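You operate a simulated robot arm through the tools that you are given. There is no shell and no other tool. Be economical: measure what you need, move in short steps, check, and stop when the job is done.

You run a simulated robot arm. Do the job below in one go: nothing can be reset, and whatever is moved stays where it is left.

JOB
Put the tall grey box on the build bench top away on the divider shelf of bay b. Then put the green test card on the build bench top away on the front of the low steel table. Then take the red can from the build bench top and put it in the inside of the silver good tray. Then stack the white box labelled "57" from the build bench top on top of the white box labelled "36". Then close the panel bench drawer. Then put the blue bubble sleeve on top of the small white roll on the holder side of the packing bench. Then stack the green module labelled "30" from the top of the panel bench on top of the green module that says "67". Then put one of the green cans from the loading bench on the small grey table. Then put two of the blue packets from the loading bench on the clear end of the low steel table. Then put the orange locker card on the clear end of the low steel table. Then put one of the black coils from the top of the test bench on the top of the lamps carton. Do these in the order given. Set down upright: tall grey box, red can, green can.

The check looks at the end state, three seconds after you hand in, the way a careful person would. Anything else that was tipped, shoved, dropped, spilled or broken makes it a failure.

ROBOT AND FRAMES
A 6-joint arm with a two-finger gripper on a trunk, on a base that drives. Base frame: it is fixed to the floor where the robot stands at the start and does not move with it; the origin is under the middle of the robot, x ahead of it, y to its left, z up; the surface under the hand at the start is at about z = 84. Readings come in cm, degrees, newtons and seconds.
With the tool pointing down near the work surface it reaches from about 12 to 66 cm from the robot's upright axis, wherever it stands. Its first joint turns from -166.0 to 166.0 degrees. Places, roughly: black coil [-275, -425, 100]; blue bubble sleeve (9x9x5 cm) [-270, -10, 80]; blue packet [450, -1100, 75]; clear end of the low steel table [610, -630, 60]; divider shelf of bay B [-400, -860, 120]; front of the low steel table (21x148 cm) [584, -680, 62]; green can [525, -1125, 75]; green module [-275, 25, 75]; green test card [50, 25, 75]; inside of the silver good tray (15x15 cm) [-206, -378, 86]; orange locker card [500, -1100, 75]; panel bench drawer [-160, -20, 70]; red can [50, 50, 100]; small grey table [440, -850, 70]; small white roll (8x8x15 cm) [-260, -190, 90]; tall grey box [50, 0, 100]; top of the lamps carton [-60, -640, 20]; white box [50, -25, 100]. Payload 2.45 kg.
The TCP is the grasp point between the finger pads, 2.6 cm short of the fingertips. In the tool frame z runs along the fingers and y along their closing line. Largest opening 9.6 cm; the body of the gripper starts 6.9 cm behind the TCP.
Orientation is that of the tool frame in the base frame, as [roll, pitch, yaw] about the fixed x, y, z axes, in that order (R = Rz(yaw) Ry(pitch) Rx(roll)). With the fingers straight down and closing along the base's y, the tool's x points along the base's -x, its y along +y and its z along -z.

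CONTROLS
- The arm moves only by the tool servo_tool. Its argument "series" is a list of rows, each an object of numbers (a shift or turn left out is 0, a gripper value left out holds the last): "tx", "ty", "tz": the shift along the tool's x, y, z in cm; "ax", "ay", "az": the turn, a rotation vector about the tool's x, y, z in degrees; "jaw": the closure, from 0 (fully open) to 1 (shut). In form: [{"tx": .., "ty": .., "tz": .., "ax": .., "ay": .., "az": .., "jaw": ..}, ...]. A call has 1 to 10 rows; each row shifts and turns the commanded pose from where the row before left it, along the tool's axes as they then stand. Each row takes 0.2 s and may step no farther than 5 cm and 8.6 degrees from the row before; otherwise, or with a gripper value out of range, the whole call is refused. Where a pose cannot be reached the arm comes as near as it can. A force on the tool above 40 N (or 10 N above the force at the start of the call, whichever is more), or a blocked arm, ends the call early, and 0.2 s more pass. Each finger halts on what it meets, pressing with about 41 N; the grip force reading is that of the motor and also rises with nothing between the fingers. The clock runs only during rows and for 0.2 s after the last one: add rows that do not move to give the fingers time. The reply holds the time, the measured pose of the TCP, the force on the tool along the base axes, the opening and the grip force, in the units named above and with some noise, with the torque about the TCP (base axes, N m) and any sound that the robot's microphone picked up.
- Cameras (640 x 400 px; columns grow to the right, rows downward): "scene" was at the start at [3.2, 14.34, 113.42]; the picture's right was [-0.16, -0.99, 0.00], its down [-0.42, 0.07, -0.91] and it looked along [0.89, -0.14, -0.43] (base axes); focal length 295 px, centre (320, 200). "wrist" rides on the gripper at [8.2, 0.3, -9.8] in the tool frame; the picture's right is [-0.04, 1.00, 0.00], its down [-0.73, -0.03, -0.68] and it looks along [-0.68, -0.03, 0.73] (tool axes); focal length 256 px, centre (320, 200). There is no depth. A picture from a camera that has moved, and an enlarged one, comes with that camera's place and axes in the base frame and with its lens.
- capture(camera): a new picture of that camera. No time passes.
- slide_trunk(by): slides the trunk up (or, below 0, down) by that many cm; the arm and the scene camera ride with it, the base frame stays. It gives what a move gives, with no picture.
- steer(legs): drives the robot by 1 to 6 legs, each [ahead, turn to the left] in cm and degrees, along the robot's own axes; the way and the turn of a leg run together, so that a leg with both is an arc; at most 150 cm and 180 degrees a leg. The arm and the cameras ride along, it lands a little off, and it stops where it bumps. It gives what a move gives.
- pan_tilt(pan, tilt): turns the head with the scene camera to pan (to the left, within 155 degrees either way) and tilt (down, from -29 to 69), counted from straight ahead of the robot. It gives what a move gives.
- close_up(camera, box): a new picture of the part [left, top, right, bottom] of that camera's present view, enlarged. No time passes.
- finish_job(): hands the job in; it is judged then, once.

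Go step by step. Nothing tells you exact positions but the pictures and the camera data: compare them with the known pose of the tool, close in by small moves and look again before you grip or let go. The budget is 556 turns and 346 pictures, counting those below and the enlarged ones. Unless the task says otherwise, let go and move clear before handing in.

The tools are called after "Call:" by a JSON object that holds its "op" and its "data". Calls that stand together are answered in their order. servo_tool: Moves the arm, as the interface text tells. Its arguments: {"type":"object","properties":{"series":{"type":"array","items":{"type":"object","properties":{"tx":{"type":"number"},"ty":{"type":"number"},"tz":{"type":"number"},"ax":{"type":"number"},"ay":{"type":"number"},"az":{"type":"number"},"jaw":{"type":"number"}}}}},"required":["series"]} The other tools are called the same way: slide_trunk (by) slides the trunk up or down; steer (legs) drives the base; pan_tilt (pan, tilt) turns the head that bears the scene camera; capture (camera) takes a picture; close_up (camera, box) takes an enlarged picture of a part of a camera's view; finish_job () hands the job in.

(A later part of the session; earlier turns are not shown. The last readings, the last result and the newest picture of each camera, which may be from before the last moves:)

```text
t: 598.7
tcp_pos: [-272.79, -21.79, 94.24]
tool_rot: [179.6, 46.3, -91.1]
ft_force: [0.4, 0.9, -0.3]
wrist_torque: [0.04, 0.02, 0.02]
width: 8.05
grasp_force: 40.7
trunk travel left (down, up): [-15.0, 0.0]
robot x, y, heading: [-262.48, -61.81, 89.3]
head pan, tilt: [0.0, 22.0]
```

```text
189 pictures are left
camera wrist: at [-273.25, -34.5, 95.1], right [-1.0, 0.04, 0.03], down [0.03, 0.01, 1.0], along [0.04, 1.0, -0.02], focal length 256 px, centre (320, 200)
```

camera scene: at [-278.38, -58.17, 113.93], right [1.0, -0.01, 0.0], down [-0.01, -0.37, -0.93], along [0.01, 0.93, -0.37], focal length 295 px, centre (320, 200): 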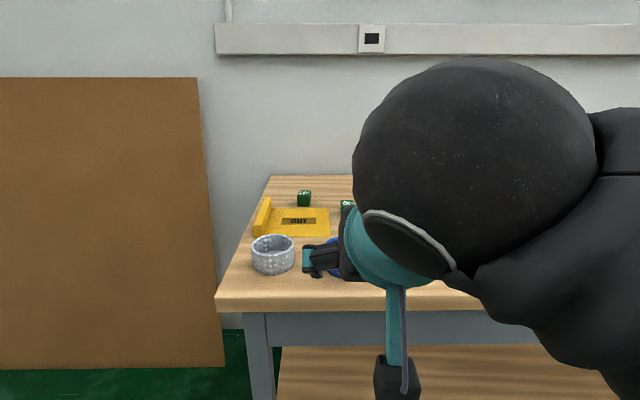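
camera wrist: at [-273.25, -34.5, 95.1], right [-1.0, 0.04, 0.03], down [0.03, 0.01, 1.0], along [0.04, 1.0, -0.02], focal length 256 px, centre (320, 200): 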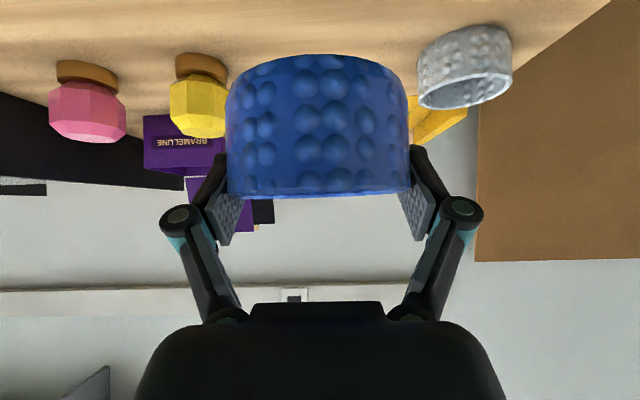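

Cup held across its full width. I back off, turn right around toward the packing bench, and look.

Call:
{"op": "steer", "data": {"legs": [[-20, 0], [0, -90], [0, -90]]}}

Call:
{"op": "pan_tilt", "data": {"pan": 0, "tilt": 22}}

Call:
{"op": "capture", "data": {"camera": "scene"}}

```text
t: 607.9
tcp_pos: [-252.34, -121.72, 94.15]
tool_rot: [179.6, 46.4, 89.9]
ft_force: [-0.4, -1.0, 0.4]
wrist_torque: [0.02, -0.03, 0.01]
width: 8.02
grasp_force: 41.1
trunk travel left (down, up): [-15.0, 0.0]
robot x, y, heading: [-263.15, -81.76, -89.9]
head pan, tilt: [0.0, 22.0]
```

```text
t: 608.5
tcp_pos: [-252.46, -121.83, 94.3]
tool_rot: [179.6, 46.5, 89.8]
ft_force: [-0.3, 0.2, 0.1]
wrist_torque: [0.0, 0.0, 0.0]
width: 8.03
grasp_force: 40.8
trunk travel left (down, up): [-15.0, 0.0]
robot x, y, heading: [-263.24, -82.12, -90.2]
head pan, tilt: [0.0, 22.0]
```

```text
188 pictures are left
camera scene: at [-247.19, -85.17, 113.93], right [-1.0, 0.0, 0.0], down [0.0, 0.37, -0.93], along [0.0, -0.93, -0.37], focal length 295 px, centre (320, 200)
```

scene: 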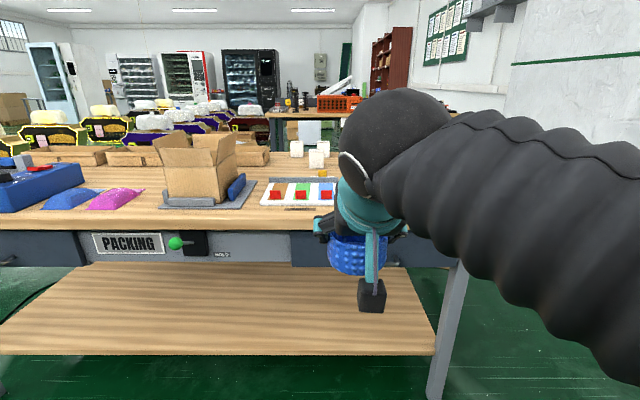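

Call:
{"op": "servo_tool", "data": {"series": [{"ty": -4.5}, {"ty": -4.5}, {"ty": -4.5}, {"ty": -4.5}, {"ty": -4}]}}

Call:
{"op": "capture", "data": {"camera": "scene"}}

Call:
{"op": "capture", "data": {"camera": "wrist"}}

```text
t: 609.7
tcp_pos: [-272.71, -121.86, 94.54]
tool_rot: [-180.0, 46.8, 92.7]
ft_force: [0.4, 0.6, -0.3]
wrist_torque: [-0.01, 0.03, -0.02]
width: 8.04
grasp_force: 41.4
trunk travel left (down, up): [-15.0, 0.0]
robot x, y, heading: [-263.16, -81.95, -89.7]
head pan, tilt: [0.0, 22.0]
```

```text
187 pictures are left
camera scene: at [-247.19, -85.16, 113.93], right [-1.0, 0.0, 0.0], down [0.0, 0.37, -0.93], along [0.0, -0.93, -0.37], focal length 295 px, centre (320, 200)
```

scene: 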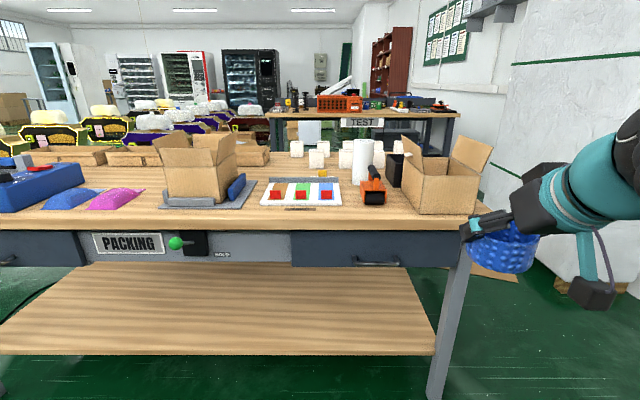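

```text
186 pictures are left
camera wrist: at [-272.95, -109.29, 95.18], right [1.0, 0.02, 0.03], down [-0.03, -0.01, 1.0], along [0.02, -1.0, -0.01], focal length 256 px, centre (320, 200)
```

wrist: 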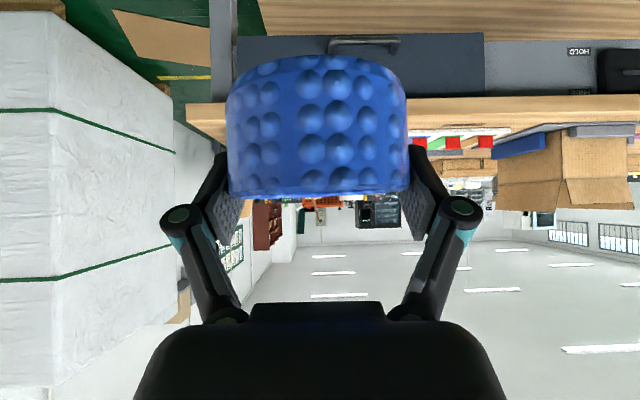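

The roll is at about [-263.5,-193.5], top z≈94, with a tape dispenser in front and a carton to its right. I raise the cup, centre it, and drive up to the bench.

Call:
{"op": "servo_tool", "data": {"series": [{"tx": -3.2, "tz": -3.2}, {"tx": -3.2, "tz": -3.2}, {"ty": 4.6}, {"ty": 4.6}, {}]}}

Call:
{"op": "steer", "data": {"legs": [[40, 0]]}}

Call:
{"op": "capture", "data": {"camera": "scene"}}

Call:
{"op": "capture", "data": {"camera": "wrist"}}

```text
t: 610.9
tcp_pos: [-265.55, -121.8, 103.03]
tool_rot: [179.6, 46.5, 89.8]
ft_force: [-0.3, 0.0, 0.4]
wrist_torque: [-0.01, 0.0, -0.02]
width: 8.04
grasp_force: 41.1
trunk travel left (down, up): [-15.0, 0.0]
robot x, y, heading: [-262.69, -82.15, -90.2]
head pan, tilt: [0.0, 22.0]
```

```text
t: 613.4
tcp_pos: [-265.42, -162.01, 103.01]
tool_rot: [179.6, 46.4, 89.7]
ft_force: [0.1, -0.6, 0.5]
wrist_torque: [0.03, 0.01, 0.02]
width: 8.02
grasp_force: 41.3
trunk travel left (down, up): [-15.0, 0.0]
robot x, y, heading: [-263.11, -122.28, -89.9]
head pan, tilt: [0.0, 22.0]
```

```text
185 pictures are left
camera scene: at [-247.14, -125.48, 113.93], right [-1.0, 0.0, 0.0], down [0.0, 0.37, -0.93], along [0.0, -0.93, -0.37], focal length 295 px, centre (320, 200)
```

scene: 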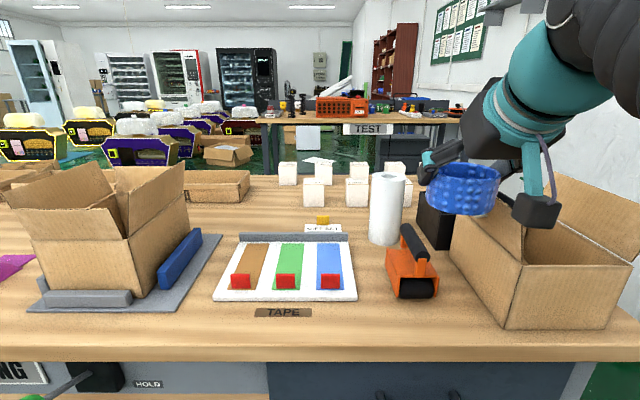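

```text
184 pictures are left
camera wrist: at [-265.14, -149.27, 103.88], right [1.0, -0.03, 0.03], down [-0.03, -0.01, 1.0], along [-0.03, -1.0, -0.02], focal length 256 px, centre (320, 200)
```

wrist: 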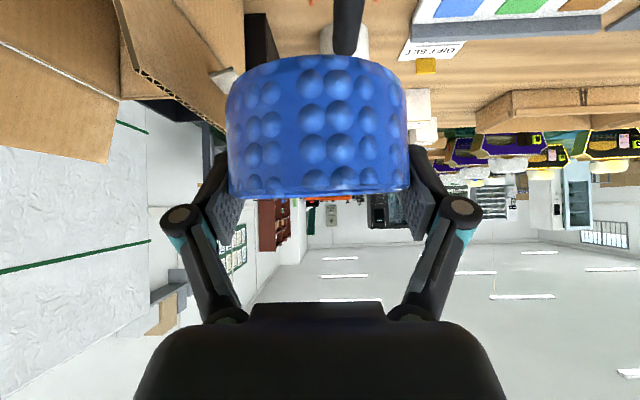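

Roll centre refined to [-262.3,-188.7], top z≈94.3. I bring the cup forward above the dispenser toward the roll.

Call:
{"op": "servo_tool", "data": {"series": [{"ty": 3}, {"tx": -2.76, "tz": 2.9}, {"tx": -2.76, "tz": 2.9}, {"tx": -2.76, "tz": 2.9}, {"tx": -2.76, "tz": 2.9}, {}]}}

Call:
{"op": "capture", "data": {"camera": "scene"}}

Call:
{"op": "capture", "data": {"camera": "wrist"}}

```text
t: 614.8
tcp_pos: [-262.56, -178.15, 103.18]
tool_rot: [179.7, 46.4, 89.7]
ft_force: [0.7, -0.4, -0.6]
wrist_torque: [0.01, -0.01, -0.01]
width: 8.01
grasp_force: 40.9
trunk travel left (down, up): [-15.0, 0.0]
robot x, y, heading: [-263.18, -122.56, -90.0]
head pan, tilt: [0.0, 22.0]
```

```text
183 pictures are left
camera scene: at [-247.14, -125.48, 113.93], right [-1.0, 0.0, 0.0], down [0.0, 0.37, -0.93], along [0.0, -0.93, -0.37], focal length 295 px, centre (320, 200)
```

scene: 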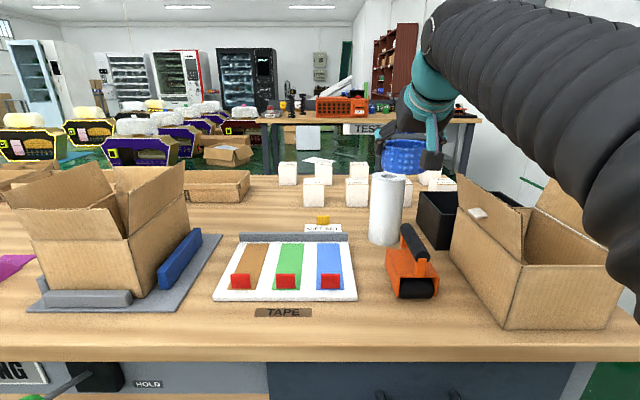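

```text
182 pictures are left
camera wrist: at [-262.18, -165.51, 104.01], right [1.0, -0.03, 0.03], down [-0.03, -0.01, 1.0], along [-0.03, -1.0, -0.02], focal length 256 px, centre (320, 200)
```

wrist: 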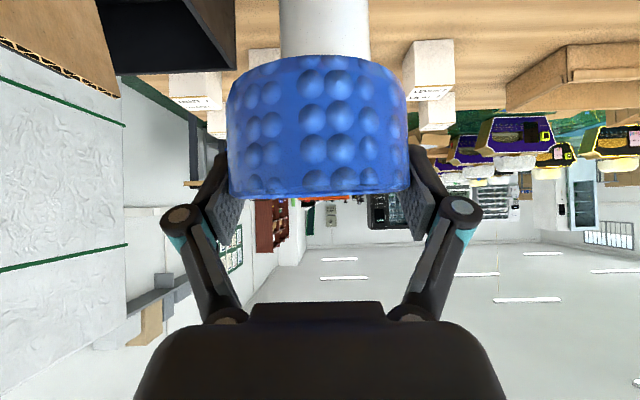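

Call:
{"op": "servo_tool", "data": {"series": [{"tx": -2.44, "tz": 2.56, "ty": 0.3}, {"tx": -2.44, "tz": 2.56}, {"tx": -2.44, "tz": 2.56}, {}]}}

Call:
{"op": "close_up", "data": {"camera": "scene", "box": [340, 110, 480, 260]}}

Call:
{"op": "capture", "data": {"camera": "wrist"}}

```text
t: 615.8
tcp_pos: [-262.2, -188.69, 103.03]
tool_rot: [179.6, 46.5, 89.6]
ft_force: [-0.3, 1.1, -0.6]
wrist_torque: [0.01, -0.01, 0.06]
width: 8.01
grasp_force: 41.1
trunk travel left (down, up): [-15.0, 0.0]
robot x, y, heading: [-263.44, -122.07, -89.9]
head pan, tilt: [0.0, 22.0]
```

```text
2.67 times, centred on (410, 185) of scene
camera zoom: at [-247.14, -125.48, 113.93], right [-1.0, 0.0, 0.0], down [0.0, 0.37, -0.93], along [0.0, -0.93, -0.37], focal length 788 px, centre (80, 240)
```

zoom: 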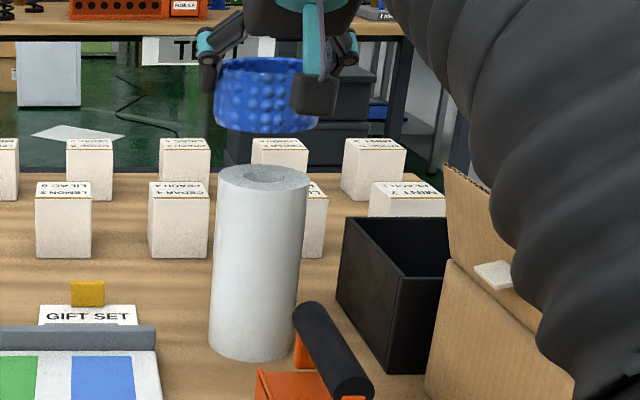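

```text
180 pictures are left
camera wrist: at [-261.82, -175.91, 103.89], right [1.0, -0.03, 0.03], down [-0.03, -0.01, 1.0], along [-0.03, -1.0, -0.02], focal length 256 px, centre (320, 200)
```

wrist: 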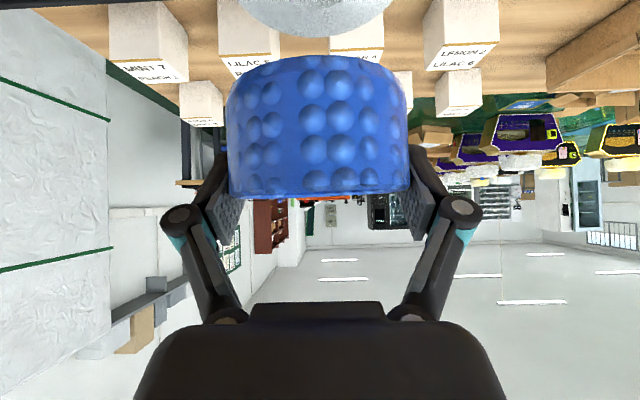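

The roll's top centre is about [-262.4,-187.8] at z≈94.2; cup is within half a cm. I nudge back slightly and lower.

Call:
{"op": "servo_tool", "data": {"series": [{"tx": 0.35, "tz": -0.36}, {"tx": 1.5, "tz": 1.4}, {"tx": 1.2, "tz": 1.1}, {}]}}

Call:
{"op": "close_up", "data": {"camera": "scene", "box": [340, 110, 480, 260]}}

Call:
{"op": "capture", "data": {"camera": "wrist"}}

```text
t: 616.8
tcp_pos: [-262.23, -187.95, 99.42]
tool_rot: [179.5, 46.3, 89.6]
ft_force: [0.4, -0.4, 0.0]
wrist_torque: [0.0, 0.01, 0.01]
width: 7.99
grasp_force: 41.2
trunk travel left (down, up): [-15.0, 0.0]
robot x, y, heading: [-262.76, -122.39, -90.0]
head pan, tilt: [0.0, 22.0]
```

```text
2.67 times, centred on (410, 185) of scene
camera zoom: at [-247.14, -125.49, 113.93], right [-1.0, 0.0, 0.0], down [0.0, 0.37, -0.93], along [0.0, -0.93, -0.37], focal length 788 px, centre (80, 240)
```

zoom: 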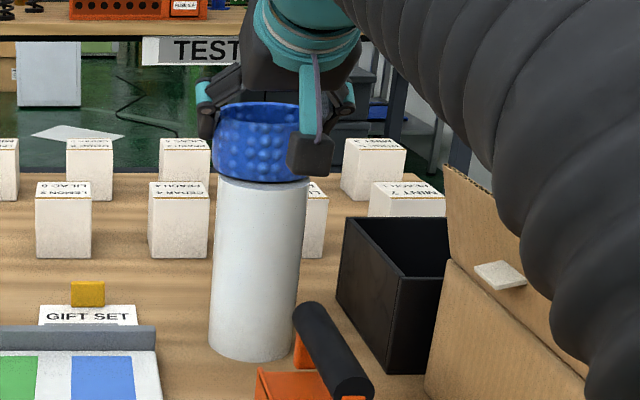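

```text
178 pictures are left
camera wrist: at [-261.82, -175.25, 100.23], right [1.0, -0.03, 0.03], down [-0.03, -0.01, 1.0], along [-0.03, -1.0, -0.01], focal length 256 px, centre (320, 200)
```

wrist: 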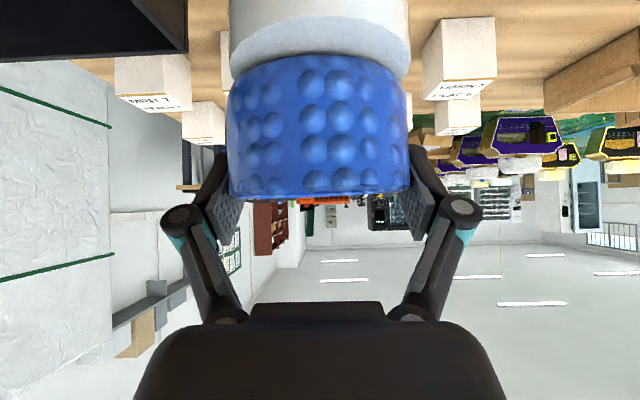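

The cup sits about 0.8 cm too far; I pull back and lower to contact.

Call:
{"op": "servo_tool", "data": {"series": [{"tx": 0.55, "tz": -0.58}, {"tx": 0.3, "tz": 0.28}, {"tx": 0.22, "tz": 0.2}, {}]}}

Call:
{"op": "capture", "data": {"camera": "wrist"}}

```text
t: 617.8
tcp_pos: [-262.18, -187.13, 98.99]
tool_rot: [179.6, 46.8, 89.6]
ft_force: [-2.3, -4.9, 27.4]
wrist_torque: [-0.03, -0.14, 0.12]
width: 7.98
grasp_force: 41.0
trunk travel left (down, up): [-15.0, 0.0]
robot x, y, heading: [-262.95, -122.14, -90.1]
head pan, tilt: [0.0, 22.0]
```

```text
177 pictures are left
camera wrist: at [-261.78, -174.38, 99.82], right [1.0, -0.03, 0.03], down [-0.03, -0.01, 1.0], along [-0.03, -1.0, -0.01], focal length 256 px, centre (320, 200)
```

wrist: 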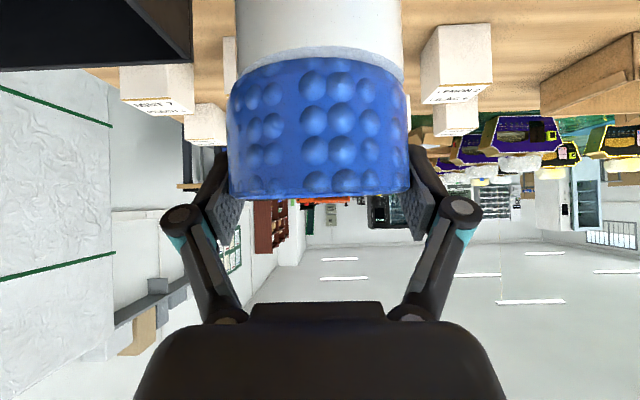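

Contact, concentric with the roll. Release gently.

Call:
{"op": "servo_tool", "data": {"series": [{"tx": -0.15, "tz": -0.14}, {"jaw": 0.15}, {"jaw": 0.1}, {"jaw": 0.04}, {"jaw": 0}, {}, {}]}}

Call:
{"op": "capture", "data": {"camera": "wrist"}}

```text
t: 619.4
tcp_pos: [-262.07, -187.31, 98.83]
tool_rot: [179.6, 46.4, 89.7]
ft_force: [-0.3, -0.8, -0.1]
wrist_torque: [0.01, -0.02, 0.02]
width: 9.62
grasp_force: 0.1
trunk travel left (down, up): [-15.0, 0.0]
robot x, y, heading: [-262.84, -122.37, -90.1]
head pan, tilt: [0.0, 22.0]
```

```text
176 pictures are left
camera wrist: at [-261.74, -174.48, 99.7], right [1.0, -0.03, 0.03], down [-0.03, -0.01, 1.0], along [-0.03, -1.0, -0.02], focal length 256 px, centre (320, 200)
```

wrist: 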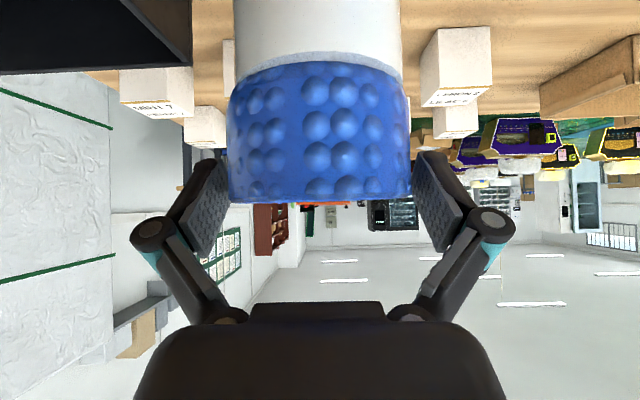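

It rests on the roll. I withdraw straight back, then check.

Call:
{"op": "servo_tool", "data": {"series": [{"tx": 1.4, "tz": -1.45}, {"tx": 2, "tz": -2.1}, {"tx": 2.7, "tz": -2.9}, {"tx": 2.7, "tz": -2.9}, {"tx": 2.7, "tz": -2.9}, {"tx": 2.7, "tz": -2.9}, {}]}}

Call:
{"op": "capture", "data": {"camera": "scene"}}

```text
t: 621.0
tcp_pos: [-262.13, -166.4, 99.18]
tool_rot: [179.7, 46.4, 89.8]
ft_force: [-0.8, -0.6, -0.1]
wrist_torque: [0.01, -0.01, 0.0]
width: 9.63
grasp_force: 0.1
trunk travel left (down, up): [-15.0, 0.0]
robot x, y, heading: [-263.15, -122.35, -90.2]
head pan, tilt: [0.0, 22.0]
```

```text
175 pictures are left
camera scene: at [-247.14, -125.48, 113.93], right [-1.0, 0.0, 0.0], down [0.0, 0.37, -0.93], along [0.0, -0.93, -0.37], focal length 295 px, centre (320, 200)
```

scene: 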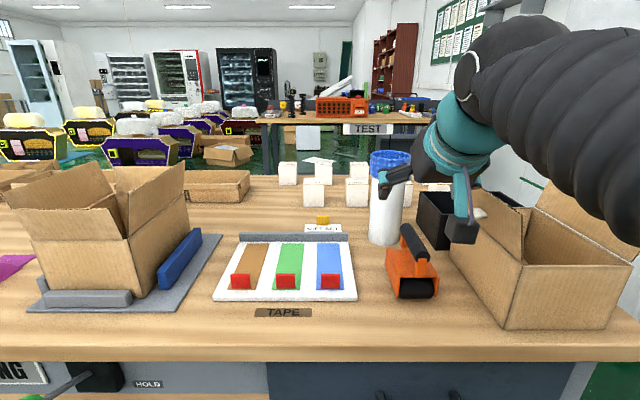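

The blue sleeve rests on the white roll. Next: module 30 onto 67 on the panel bench. I back off, turn round, and line up.

Call:
{"op": "servo_tool", "data": {"series": [{"tx": 2.7, "tz": -2.9}, {"tx": 2.7, "tz": -2.9}, {"tx": 2, "tz": -2}]}}

Call:
{"op": "steer", "data": {"legs": [[-40, 0], [0, 90], [0, 90], [0, 25], [28, 0], [0, -25]]}}

Call:
{"op": "capture", "data": {"camera": "scene"}}

Call:
{"op": "capture", "data": {"camera": "wrist"}}

```text
t: 621.8
tcp_pos: [-262.15, -155.67, 98.99]
tool_rot: [179.6, 46.3, 89.7]
ft_force: [-0.3, -0.8, 0.7]
wrist_torque: [0.02, -0.03, -0.02]
width: 9.6
grasp_force: 0.1
trunk travel left (down, up): [-15.0, 0.0]
robot x, y, heading: [-263.43, -121.98, -90.3]
head pan, tilt: [0.0, 22.0]
```

```text
t: 636.0
tcp_pos: [-275.54, -24.14, 99.11]
tool_rot: [179.5, 46.3, -90.7]
ft_force: [-0.5, 0.1, -0.4]
wrist_torque: [0.03, -0.02, 0.01]
width: 9.58
grasp_force: 0.1
trunk travel left (down, up): [-15.0, 0.0]
robot x, y, heading: [-274.94, -57.4, 89.7]
head pan, tilt: [0.0, 22.0]
```

```text
174 pictures are left
camera scene: at [-290.57, -54.05, 113.93], right [1.0, -0.01, 0.0], down [0.0, -0.37, -0.93], along [0.01, 0.93, -0.37], focal length 295 px, centre (320, 200)
```

scene: 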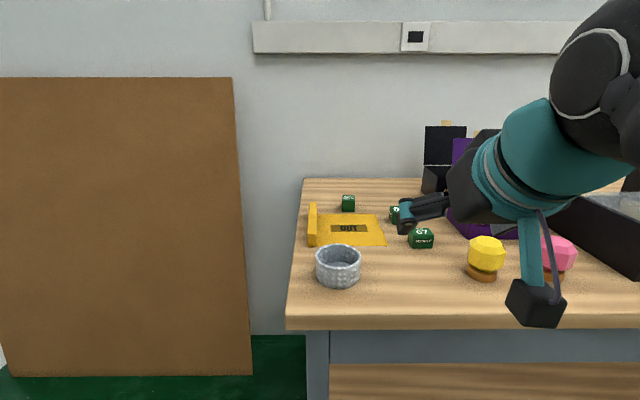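

```text
173 pictures are left
camera wrist: at [-275.89, -36.85, 99.84], right [-1.0, 0.04, 0.03], down [0.03, 0.01, 1.0], along [0.04, 1.0, -0.02], focal length 256 px, centre (320, 200)
```

wrist: 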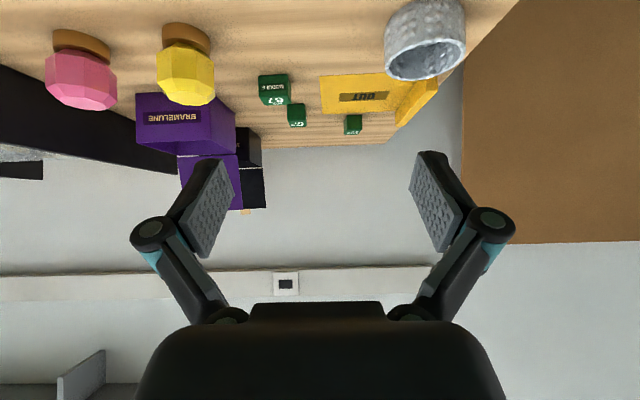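

Call:
{"op": "close_up", "data": {"camera": "scene", "box": [300, 180, 460, 280]}}

Call:
{"op": "close_up", "data": {"camera": "wrist", "box": [220, 40, 420, 165]}}

```text
4.00 times, centred on (380, 230) of scene
camera zoom: at [-290.57, -54.05, 113.93], right [1.0, -0.01, 0.0], down [0.0, -0.37, -0.93], along [0.01, 0.93, -0.37], focal length 1181 px, centre (80, 80)
```

zoom: 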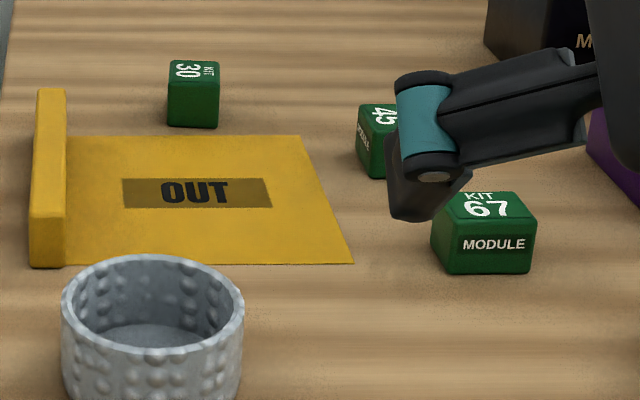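

```text
3.20 times, centred on (320, 102) of wrist
camera zoom: at [-275.89, -36.85, 99.84], right [-1.0, 0.04, 0.03], down [0.03, 0.01, 1.0], along [0.04, 1.0, -0.02], focal length 819 px, centre (320, 512)
```

zoom: 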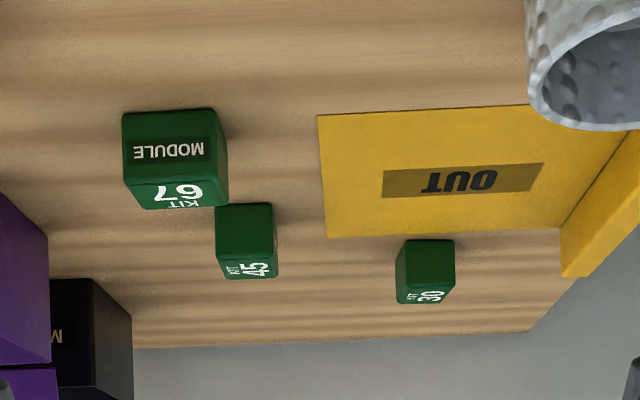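

Module 30: centre ≈[-281.6,23.2], 3.5 wide (x) × 4.4 × 3.3 high. Module 67: centre ≈[-267.4,3.5]. I drive closer, reduce tilt to ~25°, and line up behind the OUT tray.

Call:
{"op": "steer", "data": {"legs": [[13, 0]]}}

Call:
{"op": "servo_tool", "data": {"series": [{"ay": 7}, {"ay": 7}, {"ay": 7}, {"ty": 3.1, "jaw": 0.36}, {"ty": 3.1}, {}]}}

Call:
{"op": "capture", "data": {"camera": "wrist"}}

```text
t: 637.3
tcp_pos: [-275.49, -10.88, 98.84]
tool_rot: [179.7, 46.4, -90.5]
ft_force: [0.0, 0.1, -0.8]
wrist_torque: [0.03, 0.0, 0.01]
width: 9.59
grasp_force: 0.1
trunk travel left (down, up): [-15.0, 0.0]
robot x, y, heading: [-274.92, -44.33, 89.7]
head pan, tilt: [0.0, 22.0]
```

```text
t: 638.7
tcp_pos: [-281.61, -10.97, 99.13]
tool_rot: [179.8, 25.5, -90.5]
ft_force: [0.3, -0.4, 0.2]
wrist_torque: [0.01, 0.0, -0.02]
width: 6.13
grasp_force: 0.1
trunk travel left (down, up): [-15.0, 0.0]
robot x, y, heading: [-274.64, -44.08, 89.6]
head pan, tilt: [0.0, 22.0]
```

```text
170 pictures are left
camera wrist: at [-282.04, -22.46, 104.41], right [-1.0, 0.04, 0.02], down [0.04, 0.37, 0.93], along [0.03, 0.93, -0.37], focal length 256 px, centre (320, 200)
```

wrist: 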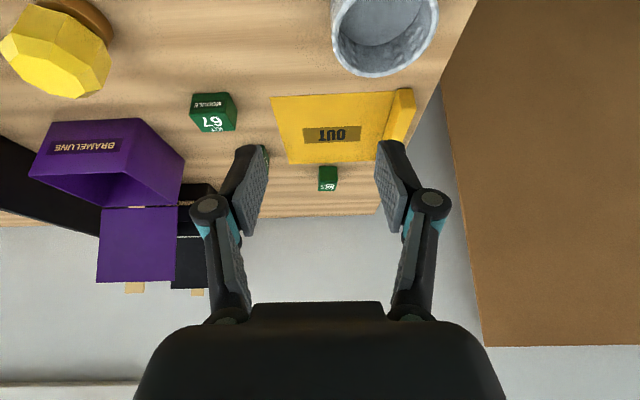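

Call:
{"op": "servo_tool", "data": {"series": [{"tx": -4.06, "tz": 1.94}, {"tx": -4.06, "tz": 1.94}, {"tx": -4.06, "tz": 1.94}, {"tx": -4.06, "tz": 1.94}, {"tx": -4.06, "tz": 1.94}, {"tx": 1.5, "tz": 3.15}, {"tx": 1.3, "tz": 2.7}, {}]}}

Call:
{"op": "capture", "data": {"camera": "wrist"}}

Call:
{"op": "close_up", "data": {"camera": "scene", "box": [300, 160, 460, 280]}}

```text
t: 640.5
tcp_pos: [-281.75, 11.86, 92.42]
tool_rot: [179.6, 25.4, -90.5]
ft_force: [0.2, -0.3, -0.8]
wrist_torque: [0.0, -0.03, 0.0]
width: 6.15
grasp_force: 0.1
trunk travel left (down, up): [-15.0, 0.0]
robot x, y, heading: [-274.6, -44.17, 89.6]
head pan, tilt: [0.0, 22.0]
```

```text
169 pictures are left
camera wrist: at [-282.06, 0.33, 97.77], right [-1.0, 0.04, 0.02], down [0.04, 0.37, 0.93], along [0.03, 0.93, -0.37], focal length 256 px, centre (320, 200)
```

wrist: 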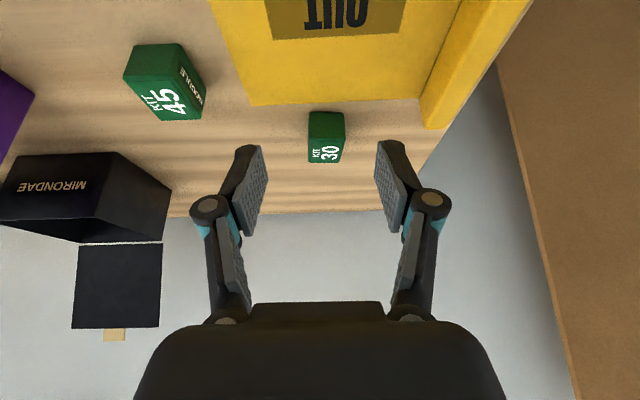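

```text
3.33 times, centred on (380, 220) of scene
camera zoom: at [-290.48, -40.86, 113.93], right [1.0, -0.01, 0.0], down [0.0, -0.37, -0.93], along [0.01, 0.93, -0.37], focal length 984 px, centre (120, 133)
```

zoom: 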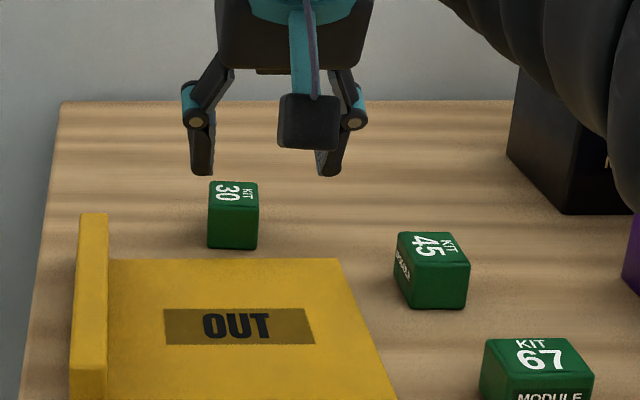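

Call:
{"op": "servo_tool", "data": {"series": [{"tx": -3.4, "tz": 1.62, "ty": 0.2}, {"tx": -3.4, "tz": 1.62}, {"tx": -3.4, "tz": 1.62}, {"tx": 1.7, "tz": 3.6}, {}]}}

Call:
{"op": "capture", "data": {"camera": "wrist"}}

```text
t: 641.7
tcp_pos: [-281.58, 23.25, 88.41]
tool_rot: [179.7, 25.4, -90.5]
ft_force: [-0.7, 0.4, 0.8]
wrist_torque: [0.01, 0.01, -0.03]
width: 6.16
grasp_force: 0.0
trunk travel left (down, up): [-15.0, 0.0]
robot x, y, heading: [-274.76, -44.36, 89.9]
head pan, tilt: [0.0, 22.0]
```

```text
167 pictures are left
camera wrist: at [-281.99, 11.59, 93.76], right [-1.0, 0.04, 0.02], down [0.04, 0.37, 0.93], along [0.03, 0.93, -0.37], focal length 256 px, centre (320, 200)
```

wrist: 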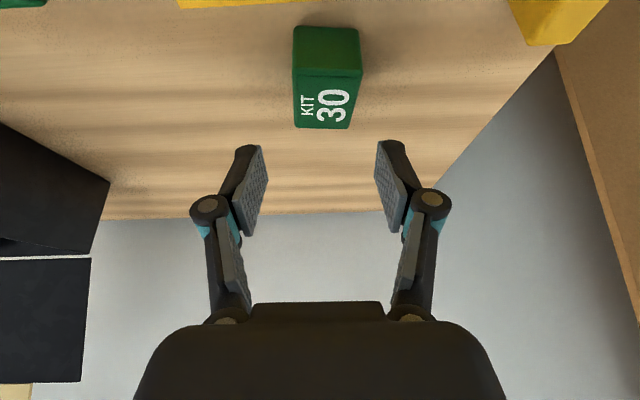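

Call:
{"op": "servo_tool", "data": {"series": [{"ty": 0.5}, {"tx": 1.1, "tz": 2.35}, {"tx": 1.05, "tz": 2.2}, {}]}}

Call:
{"op": "capture", "data": {"camera": "wrist"}}

```text
t: 642.7
tcp_pos: [-282.31, 22.98, 83.39]
tool_rot: [179.7, 25.4, -90.5]
ft_force: [-0.2, 0.0, 0.5]
wrist_torque: [0.0, 0.03, 0.01]
width: 6.15
grasp_force: 0.0
trunk travel left (down, up): [-15.0, 0.0]
robot x, y, heading: [-274.86, -44.38, 89.7]
head pan, tilt: [0.0, 22.0]
```

```text
166 pictures are left
camera wrist: at [-282.55, 11.4, 88.76], right [-1.0, 0.04, 0.02], down [0.04, 0.37, 0.93], along [0.03, 0.93, -0.37], focal length 256 px, centre (320, 200)
```

wrist: 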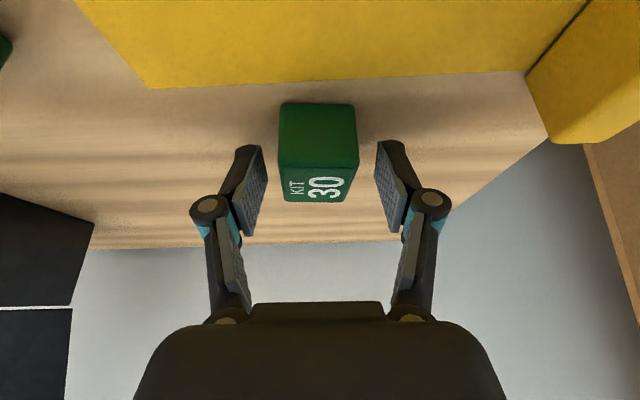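

Call:
{"op": "servo_tool", "data": {"series": [{"jaw": 0.5}, {"jaw": 0.7}, {"jaw": 0.75}, {"jaw": 0.75}, {"jaw": 0.75}]}}

Call:
{"op": "servo_tool", "data": {"series": [{"tx": -0.6, "tz": -1.4}, {"tx": -1.7, "tz": -3.6}, {"tx": -1.2, "tz": -2.6}, {}]}}

Call:
{"op": "capture", "data": {"camera": "wrist"}}

```text
t: 643.9
tcp_pos: [-282.12, 22.94, 83.37]
tool_rot: [179.8, 25.4, -90.5]
ft_force: [0.2, 0.6, 2.1]
wrist_torque: [0.02, -0.03, -0.04]
width: 3.49
grasp_force: 40.6
trunk travel left (down, up): [-15.0, 0.0]
robot x, y, heading: [-274.96, -44.27, 89.6]
head pan, tilt: [0.0, 22.0]
```

```text
t: 644.9
tcp_pos: [-282.36, 22.8, 91.78]
tool_rot: [179.7, 25.3, -90.5]
ft_force: [1.0, -0.2, -0.6]
wrist_torque: [0.02, -0.02, -0.02]
width: 3.48
grasp_force: 41.3
trunk travel left (down, up): [-15.0, 0.0]
robot x, y, heading: [-274.88, -44.53, 89.8]
head pan, tilt: [0.0, 22.0]
```

```text
165 pictures are left
camera wrist: at [-282.67, 11.25, 97.22], right [-1.0, 0.04, 0.02], down [0.04, 0.37, 0.93], along [0.03, 0.93, -0.37], focal length 256 px, centre (320, 200)
```

wrist: 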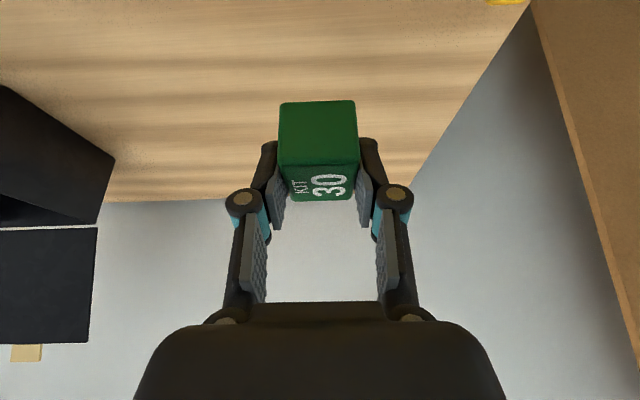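

Module 30 is held. I carry it over to 67, staying high.

Call:
{"op": "servo_tool", "data": {"series": [{"tx": 4.06, "tz": -1.94}, {"tx": 4.06, "tz": -1.94}, {"tx": 4.06, "tz": -1.94}, {"tx": 4.06, "tz": -1.94}, {"tx": 4.06, "tz": -1.94}, {"tx": 1.8, "tz": -0.86}, {"ty": -4.9}, {"ty": -4.9}, {"ty": -4.9}, {}]}}

Call:
{"op": "capture", "data": {"camera": "wrist"}}

Call:
{"op": "close_up", "data": {"camera": "scene", "box": [340, 180, 480, 290]}}

```text
t: 647.1
tcp_pos: [-267.73, -1.63, 91.93]
tool_rot: [179.8, 25.5, -90.5]
ft_force: [-0.1, -0.4, -0.3]
wrist_torque: [0.0, 0.01, -0.01]
width: 3.49
grasp_force: 41.0
trunk travel left (down, up): [-15.0, 0.0]
robot x, y, heading: [-275.03, -44.12, 89.7]
head pan, tilt: [0.0, 22.0]
```

```text
164 pictures are left
camera wrist: at [-268.12, -13.24, 97.33], right [-1.0, 0.04, 0.02], down [0.04, 0.37, 0.93], along [0.03, 0.93, -0.37], focal length 256 px, centre (320, 200)
```

wrist: 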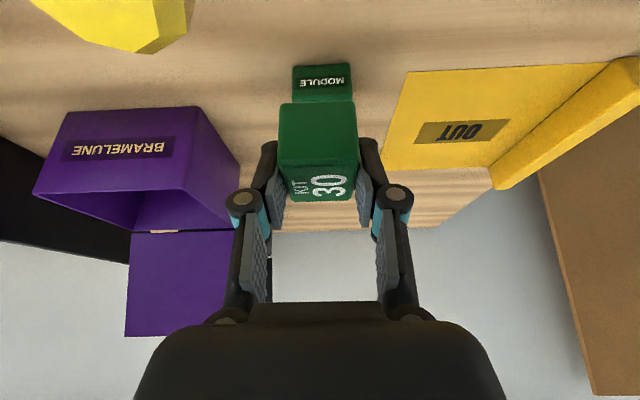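

```text
3.64 times, centred on (410, 235) of scene
camera zoom: at [-290.48, -40.86, 113.93], right [1.0, -0.01, 0.0], down [0.0, -0.37, -0.93], along [0.01, 0.93, -0.37], focal length 1074 px, centre (-7, 73)
```

zoom: 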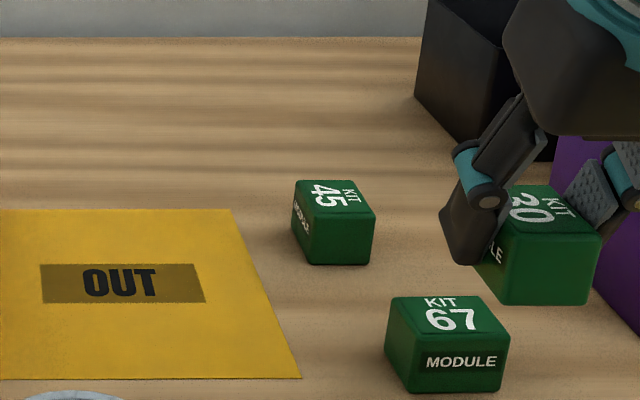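

Call:
{"op": "servo_tool", "data": {"series": [{"tx": -2, "tz": 0.95, "ty": 0.15}, {"tx": -1.97, "tz": 0.94}, {"tx": 0.8, "tz": 1.7}, {"tx": 0.75, "tz": 1.6}, {}]}}

Call:
{"op": "capture", "data": {"camera": "wrist"}}

Call:
{"op": "close_up", "data": {"camera": "scene", "box": [340, 180, 480, 290]}}

```text
t: 648.3
tcp_pos: [-267.84, 2.59, 88.11]
tool_rot: [179.6, 25.4, -90.6]
ft_force: [-0.3, 0.3, -0.3]
wrist_torque: [0.03, 0.04, 0.0]
width: 3.52
grasp_force: 40.9
trunk travel left (down, up): [-15.0, 0.0]
robot x, y, heading: [-274.88, -43.89, 89.7]
head pan, tilt: [0.0, 22.0]
```

```text
162 pictures are left
camera wrist: at [-268.25, -8.97, 93.44], right [-1.0, 0.04, 0.02], down [0.04, 0.37, 0.93], along [0.03, 0.93, -0.37], focal length 256 px, centre (320, 200)
```

wrist: 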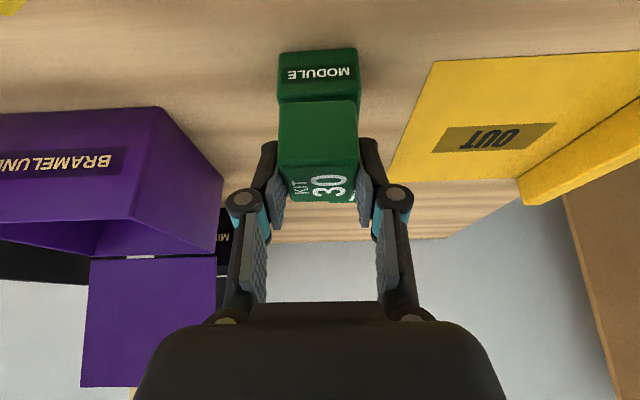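

```text
3.64 times, centred on (410, 235) of scene
camera zoom: at [-290.48, -40.86, 113.93], right [1.0, -0.01, 0.0], down [0.0, -0.37, -0.93], along [0.01, 0.93, -0.37], focal length 1074 px, centre (-7, 73)
```

zoom: 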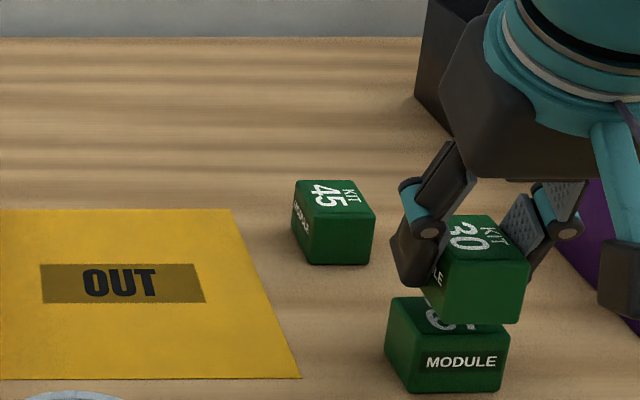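

Aligned in x; I nudge 0.3 cm forward and lower.

Call:
{"op": "servo_tool", "data": {"series": [{"tx": -0.27, "tz": 0.13}, {"tx": 0.25, "tz": 0.5}, {"tx": 0.13, "tz": 0.28}, {}]}}

Call:
{"op": "close_up", "data": {"camera": "scene", "box": [340, 180, 480, 290]}}

```text
t: 649.3
tcp_pos: [-267.77, 2.83, 87.26]
tool_rot: [179.7, 25.4, -90.5]
ft_force: [-0.2, 0.7, -1.3]
wrist_torque: [-0.01, -0.01, 0.01]
width: 3.5
grasp_force: 40.9
trunk travel left (down, up): [-15.0, 0.0]
robot x, y, heading: [-275.11, -44.37, 89.9]
head pan, tilt: [0.0, 22.0]
```

```text
3.64 times, centred on (410, 235) of scene
camera zoom: at [-290.48, -40.86, 113.93], right [1.0, -0.01, 0.0], down [0.0, -0.37, -0.93], along [0.01, 0.93, -0.37], focal length 1074 px, centre (-7, 73)
```

zoom: 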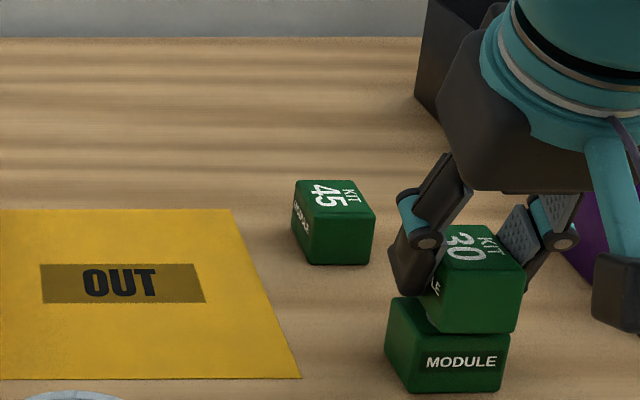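

Call:
{"op": "servo_tool", "data": {"series": [{"ty": 0.4}, {"tx": 0.13, "tz": 0.27}, {}]}}

Call:
{"op": "servo_tool", "data": {"series": [{"tx": 0.09, "tz": 0.18}, {}]}}

```text
t: 650.1
tcp_pos: [-268.14, 2.75, 86.89]
tool_rot: [179.6, 25.3, -90.5]
ft_force: [0.5, -0.3, -0.4]
wrist_torque: [0.03, 0.01, 0.04]
width: 3.49
grasp_force: 41.0
trunk travel left (down, up): [-15.0, 0.0]
robot x, y, heading: [-274.85, -44.28, 89.8]
head pan, tilt: [0.0, 22.0]
```

```text
t: 650.7
tcp_pos: [-268.14, 2.89, 86.83]
tool_rot: [179.7, 25.4, -90.5]
ft_force: [-0.5, 0.1, 7.6]
wrist_torque: [-0.03, -0.02, 0.03]
width: 3.48
grasp_force: 41.4
trunk travel left (down, up): [-15.0, 0.0]
robot x, y, heading: [-274.75, -43.9, 89.8]
head pan, tilt: [0.0, 22.0]
```

Contact at the expected height. I check the alignment before releasing.

Call:
{"op": "close_up", "data": {"camera": "scene", "box": [370, 210, 460, 290]}}

Call:
{"op": "capture", "data": {"camera": "wrist"}}

```text
5.00 times, centred on (415, 250) of scene
camera zoom: at [-290.49, -40.89, 113.94], right [1.0, -0.01, 0.0], down [0.0, -0.37, -0.93], along [0.01, 0.93, -0.37], focal length 1477 px, centre (-155, -50)
```

zoom: 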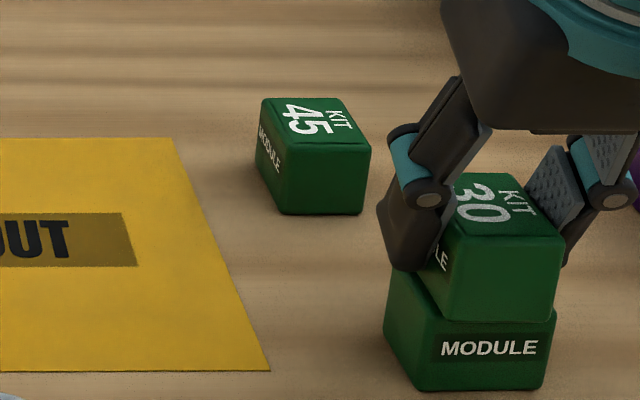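

```text
158 pictures are left
camera wrist: at [-268.5, -8.7, 92.14], right [-1.0, 0.04, 0.02], down [0.04, 0.37, 0.93], along [0.03, 0.93, -0.37], focal length 256 px, centre (320, 200)
```

wrist: 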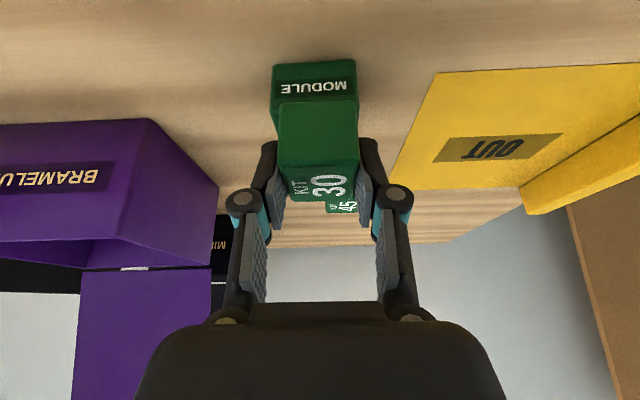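

Good overlap and stable. Releasing and rising.

Call:
{"op": "servo_tool", "data": {"series": [{"jaw": 0.6}, {"jaw": 0.5}, {"jaw": 0.36}, {}, {"tx": -0.9, "tz": -1.8}, {"tx": -1.7, "tz": -3.6}, {"tx": -1.7, "tz": -3.6}, {}]}}

Call:
{"op": "close_up", "data": {"camera": "scene", "box": [330, 190, 490, 290]}}

```text
t: 652.5
tcp_pos: [-268.02, 3.07, 96.76]
tool_rot: [179.7, 25.4, -90.5]
ft_force: [0.7, 0.7, -0.5]
wrist_torque: [0.01, 0.0, 0.02]
width: 6.14
grasp_force: 0.1
trunk travel left (down, up): [-15.0, 0.0]
robot x, y, heading: [-274.76, -44.13, 89.6]
head pan, tilt: [0.0, 22.0]
```

```text
4.00 times, centred on (410, 240) of scene
camera zoom: at [-290.48, -40.86, 113.93], right [1.0, -0.01, 0.0], down [0.0, -0.37, -0.93], along [0.01, 0.93, -0.37], focal length 1181 px, centre (-40, 40)
```

zoom: 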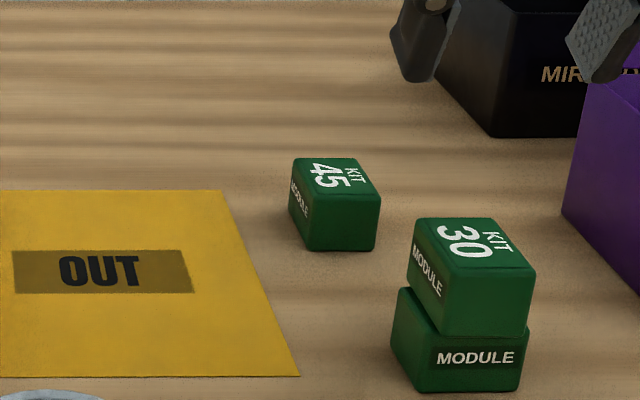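

Module 30 stands on 67. Next a green can from the loading bench. I retract, make the tool vertical, and drive across.

Call:
{"op": "servo_tool", "data": {"series": [{"tx": 4.06, "tz": -1.94}, {"tx": 4.06, "tz": -1.94}, {"tx": 4.06, "tz": -1.94}, {"tx": 4.06, "tz": -1.94}, {"tx": 3, "tz": -1.4}, {"ay": 8.4}, {"ay": 8.4}, {"ay": 8.4}, {"jaw": 0}]}}

Call:
{"op": "steer", "data": {"legs": [[-40, 0], [0, -90], [115, 0], [115, 0], [0, -44]]}}

```text
t: 654.5
tcp_pos: [-268.14, -18.47, 96.68]
tool_rot: [179.8, 0.1, -90.3]
ft_force: [0.1, -0.8, 0.0]
wrist_torque: [0.01, 0.01, 0.0]
width: 9.62
grasp_force: 0.0
trunk travel left (down, up): [-15.0, 0.0]
robot x, y, heading: [-274.88, -44.41, 89.8]
head pan, tilt: [0.0, 22.0]
```

```text
t: 673.7
tcp_pos: [-30.53, -100.69, 96.74]
tool_rot: [179.7, 0.2, 137.6]
ft_force: [-1.0, 0.3, 0.1]
wrist_torque: [0.02, -0.05, -0.03]
width: 9.63
grasp_force: 0.0
trunk travel left (down, up): [-15.0, 0.0]
robot x, y, heading: [-45.66, -78.56, -42.4]
head pan, tilt: [0.0, 22.0]
```

Call:
{"op": "steer", "data": {"legs": [[0, -2], [150, 0], [150, 0], [150, 0], [64, 0]]}}

```text
t: 698.7
tcp_pos: [329.4, -465.49, 96.73]
tool_rot: [179.7, 0.2, 134.3]
ft_force: [-0.6, 0.3, 0.5]
wrist_torque: [-0.03, 0.0, 0.0]
width: 9.59
grasp_force: 0.2
trunk travel left (down, up): [-15.0, 0.0]
robot x, y, heading: [315.84, -442.63, -45.6]
head pan, tilt: [0.0, 22.0]
```

Call:
{"op": "steer", "data": {"legs": [[0, -25], [108, 0], [0, 5]]}}

Call:
{"op": "pan_tilt", "data": {"pan": 20, "tilt": 8}}

Call:
{"op": "capture", "data": {"camera": "scene"}}

Call:
{"op": "pan_tilt", "data": {"pan": -25, "tilt": 12}}

Call:
{"op": "capture", "data": {"camera": "scene"}}

```text
t: 706.0
tcp_pos: [355.2, -570.15, 96.8]
tool_rot: [179.7, 0.2, 113.5]
ft_force: [0.5, 1.1, -0.4]
wrist_torque: [0.02, -0.02, -0.01]
width: 9.6
grasp_force: 0.0
trunk travel left (down, up): [-15.0, 0.0]
robot x, y, heading: [350.38, -544.02, -66.6]
head pan, tilt: [0.0, 22.0]
```

```text
t: 706.8
tcp_pos: [355.23, -570.26, 96.8]
tool_rot: [179.6, 0.2, 113.5]
ft_force: [-0.1, 0.9, -0.8]
wrist_torque: [0.02, -0.02, 0.03]
width: 9.62
grasp_force: 0.1
trunk travel left (down, up): [-15.0, 0.0]
robot x, y, heading: [350.72, -544.08, -66.4]
head pan, tilt: [20.0, 8.0]
```

```text
156 pictures are left
camera scene: at [369.29, -538.7, 116.2], right [-0.72, -0.69, 0.0], down [-0.1, 0.1, -0.99], along [0.68, -0.72, -0.14], focal length 295 px, centre (320, 200)
```

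scene: 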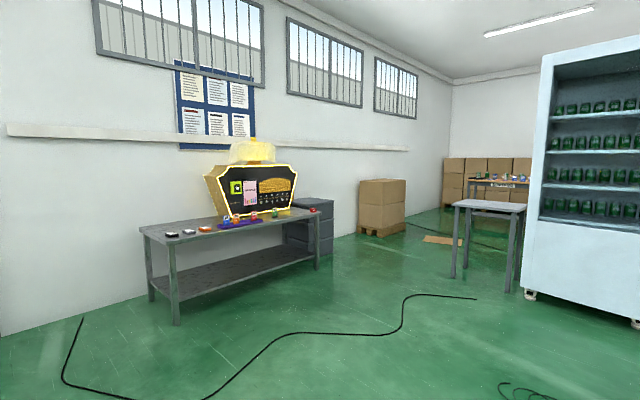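

```text
t: 708.0
tcp_pos: [355.13, -570.14, 96.83]
tool_rot: [179.7, 0.2, 113.5]
ft_force: [0.8, -0.3, -1.1]
wrist_torque: [0.0, 0.02, -0.04]
width: 9.59
grasp_force: 0.1
trunk travel left (down, up): [-15.0, 0.0]
robot x, y, heading: [350.7, -543.98, -66.2]
head pan, tilt: [-25.0, 12.0]
```

```text
155 pictures are left
camera scene: at [362.69, -541.31, 115.56], right [-1.0, 0.02, 0.0], down [0.0, 0.21, -0.98], along [-0.02, -0.98, -0.21], focal length 295 px, centre (320, 200)
```

scene: 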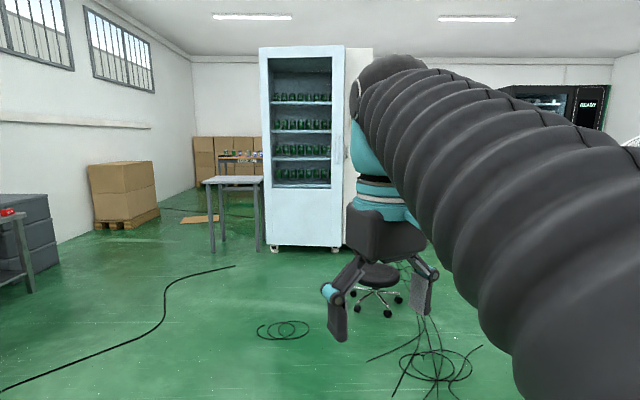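

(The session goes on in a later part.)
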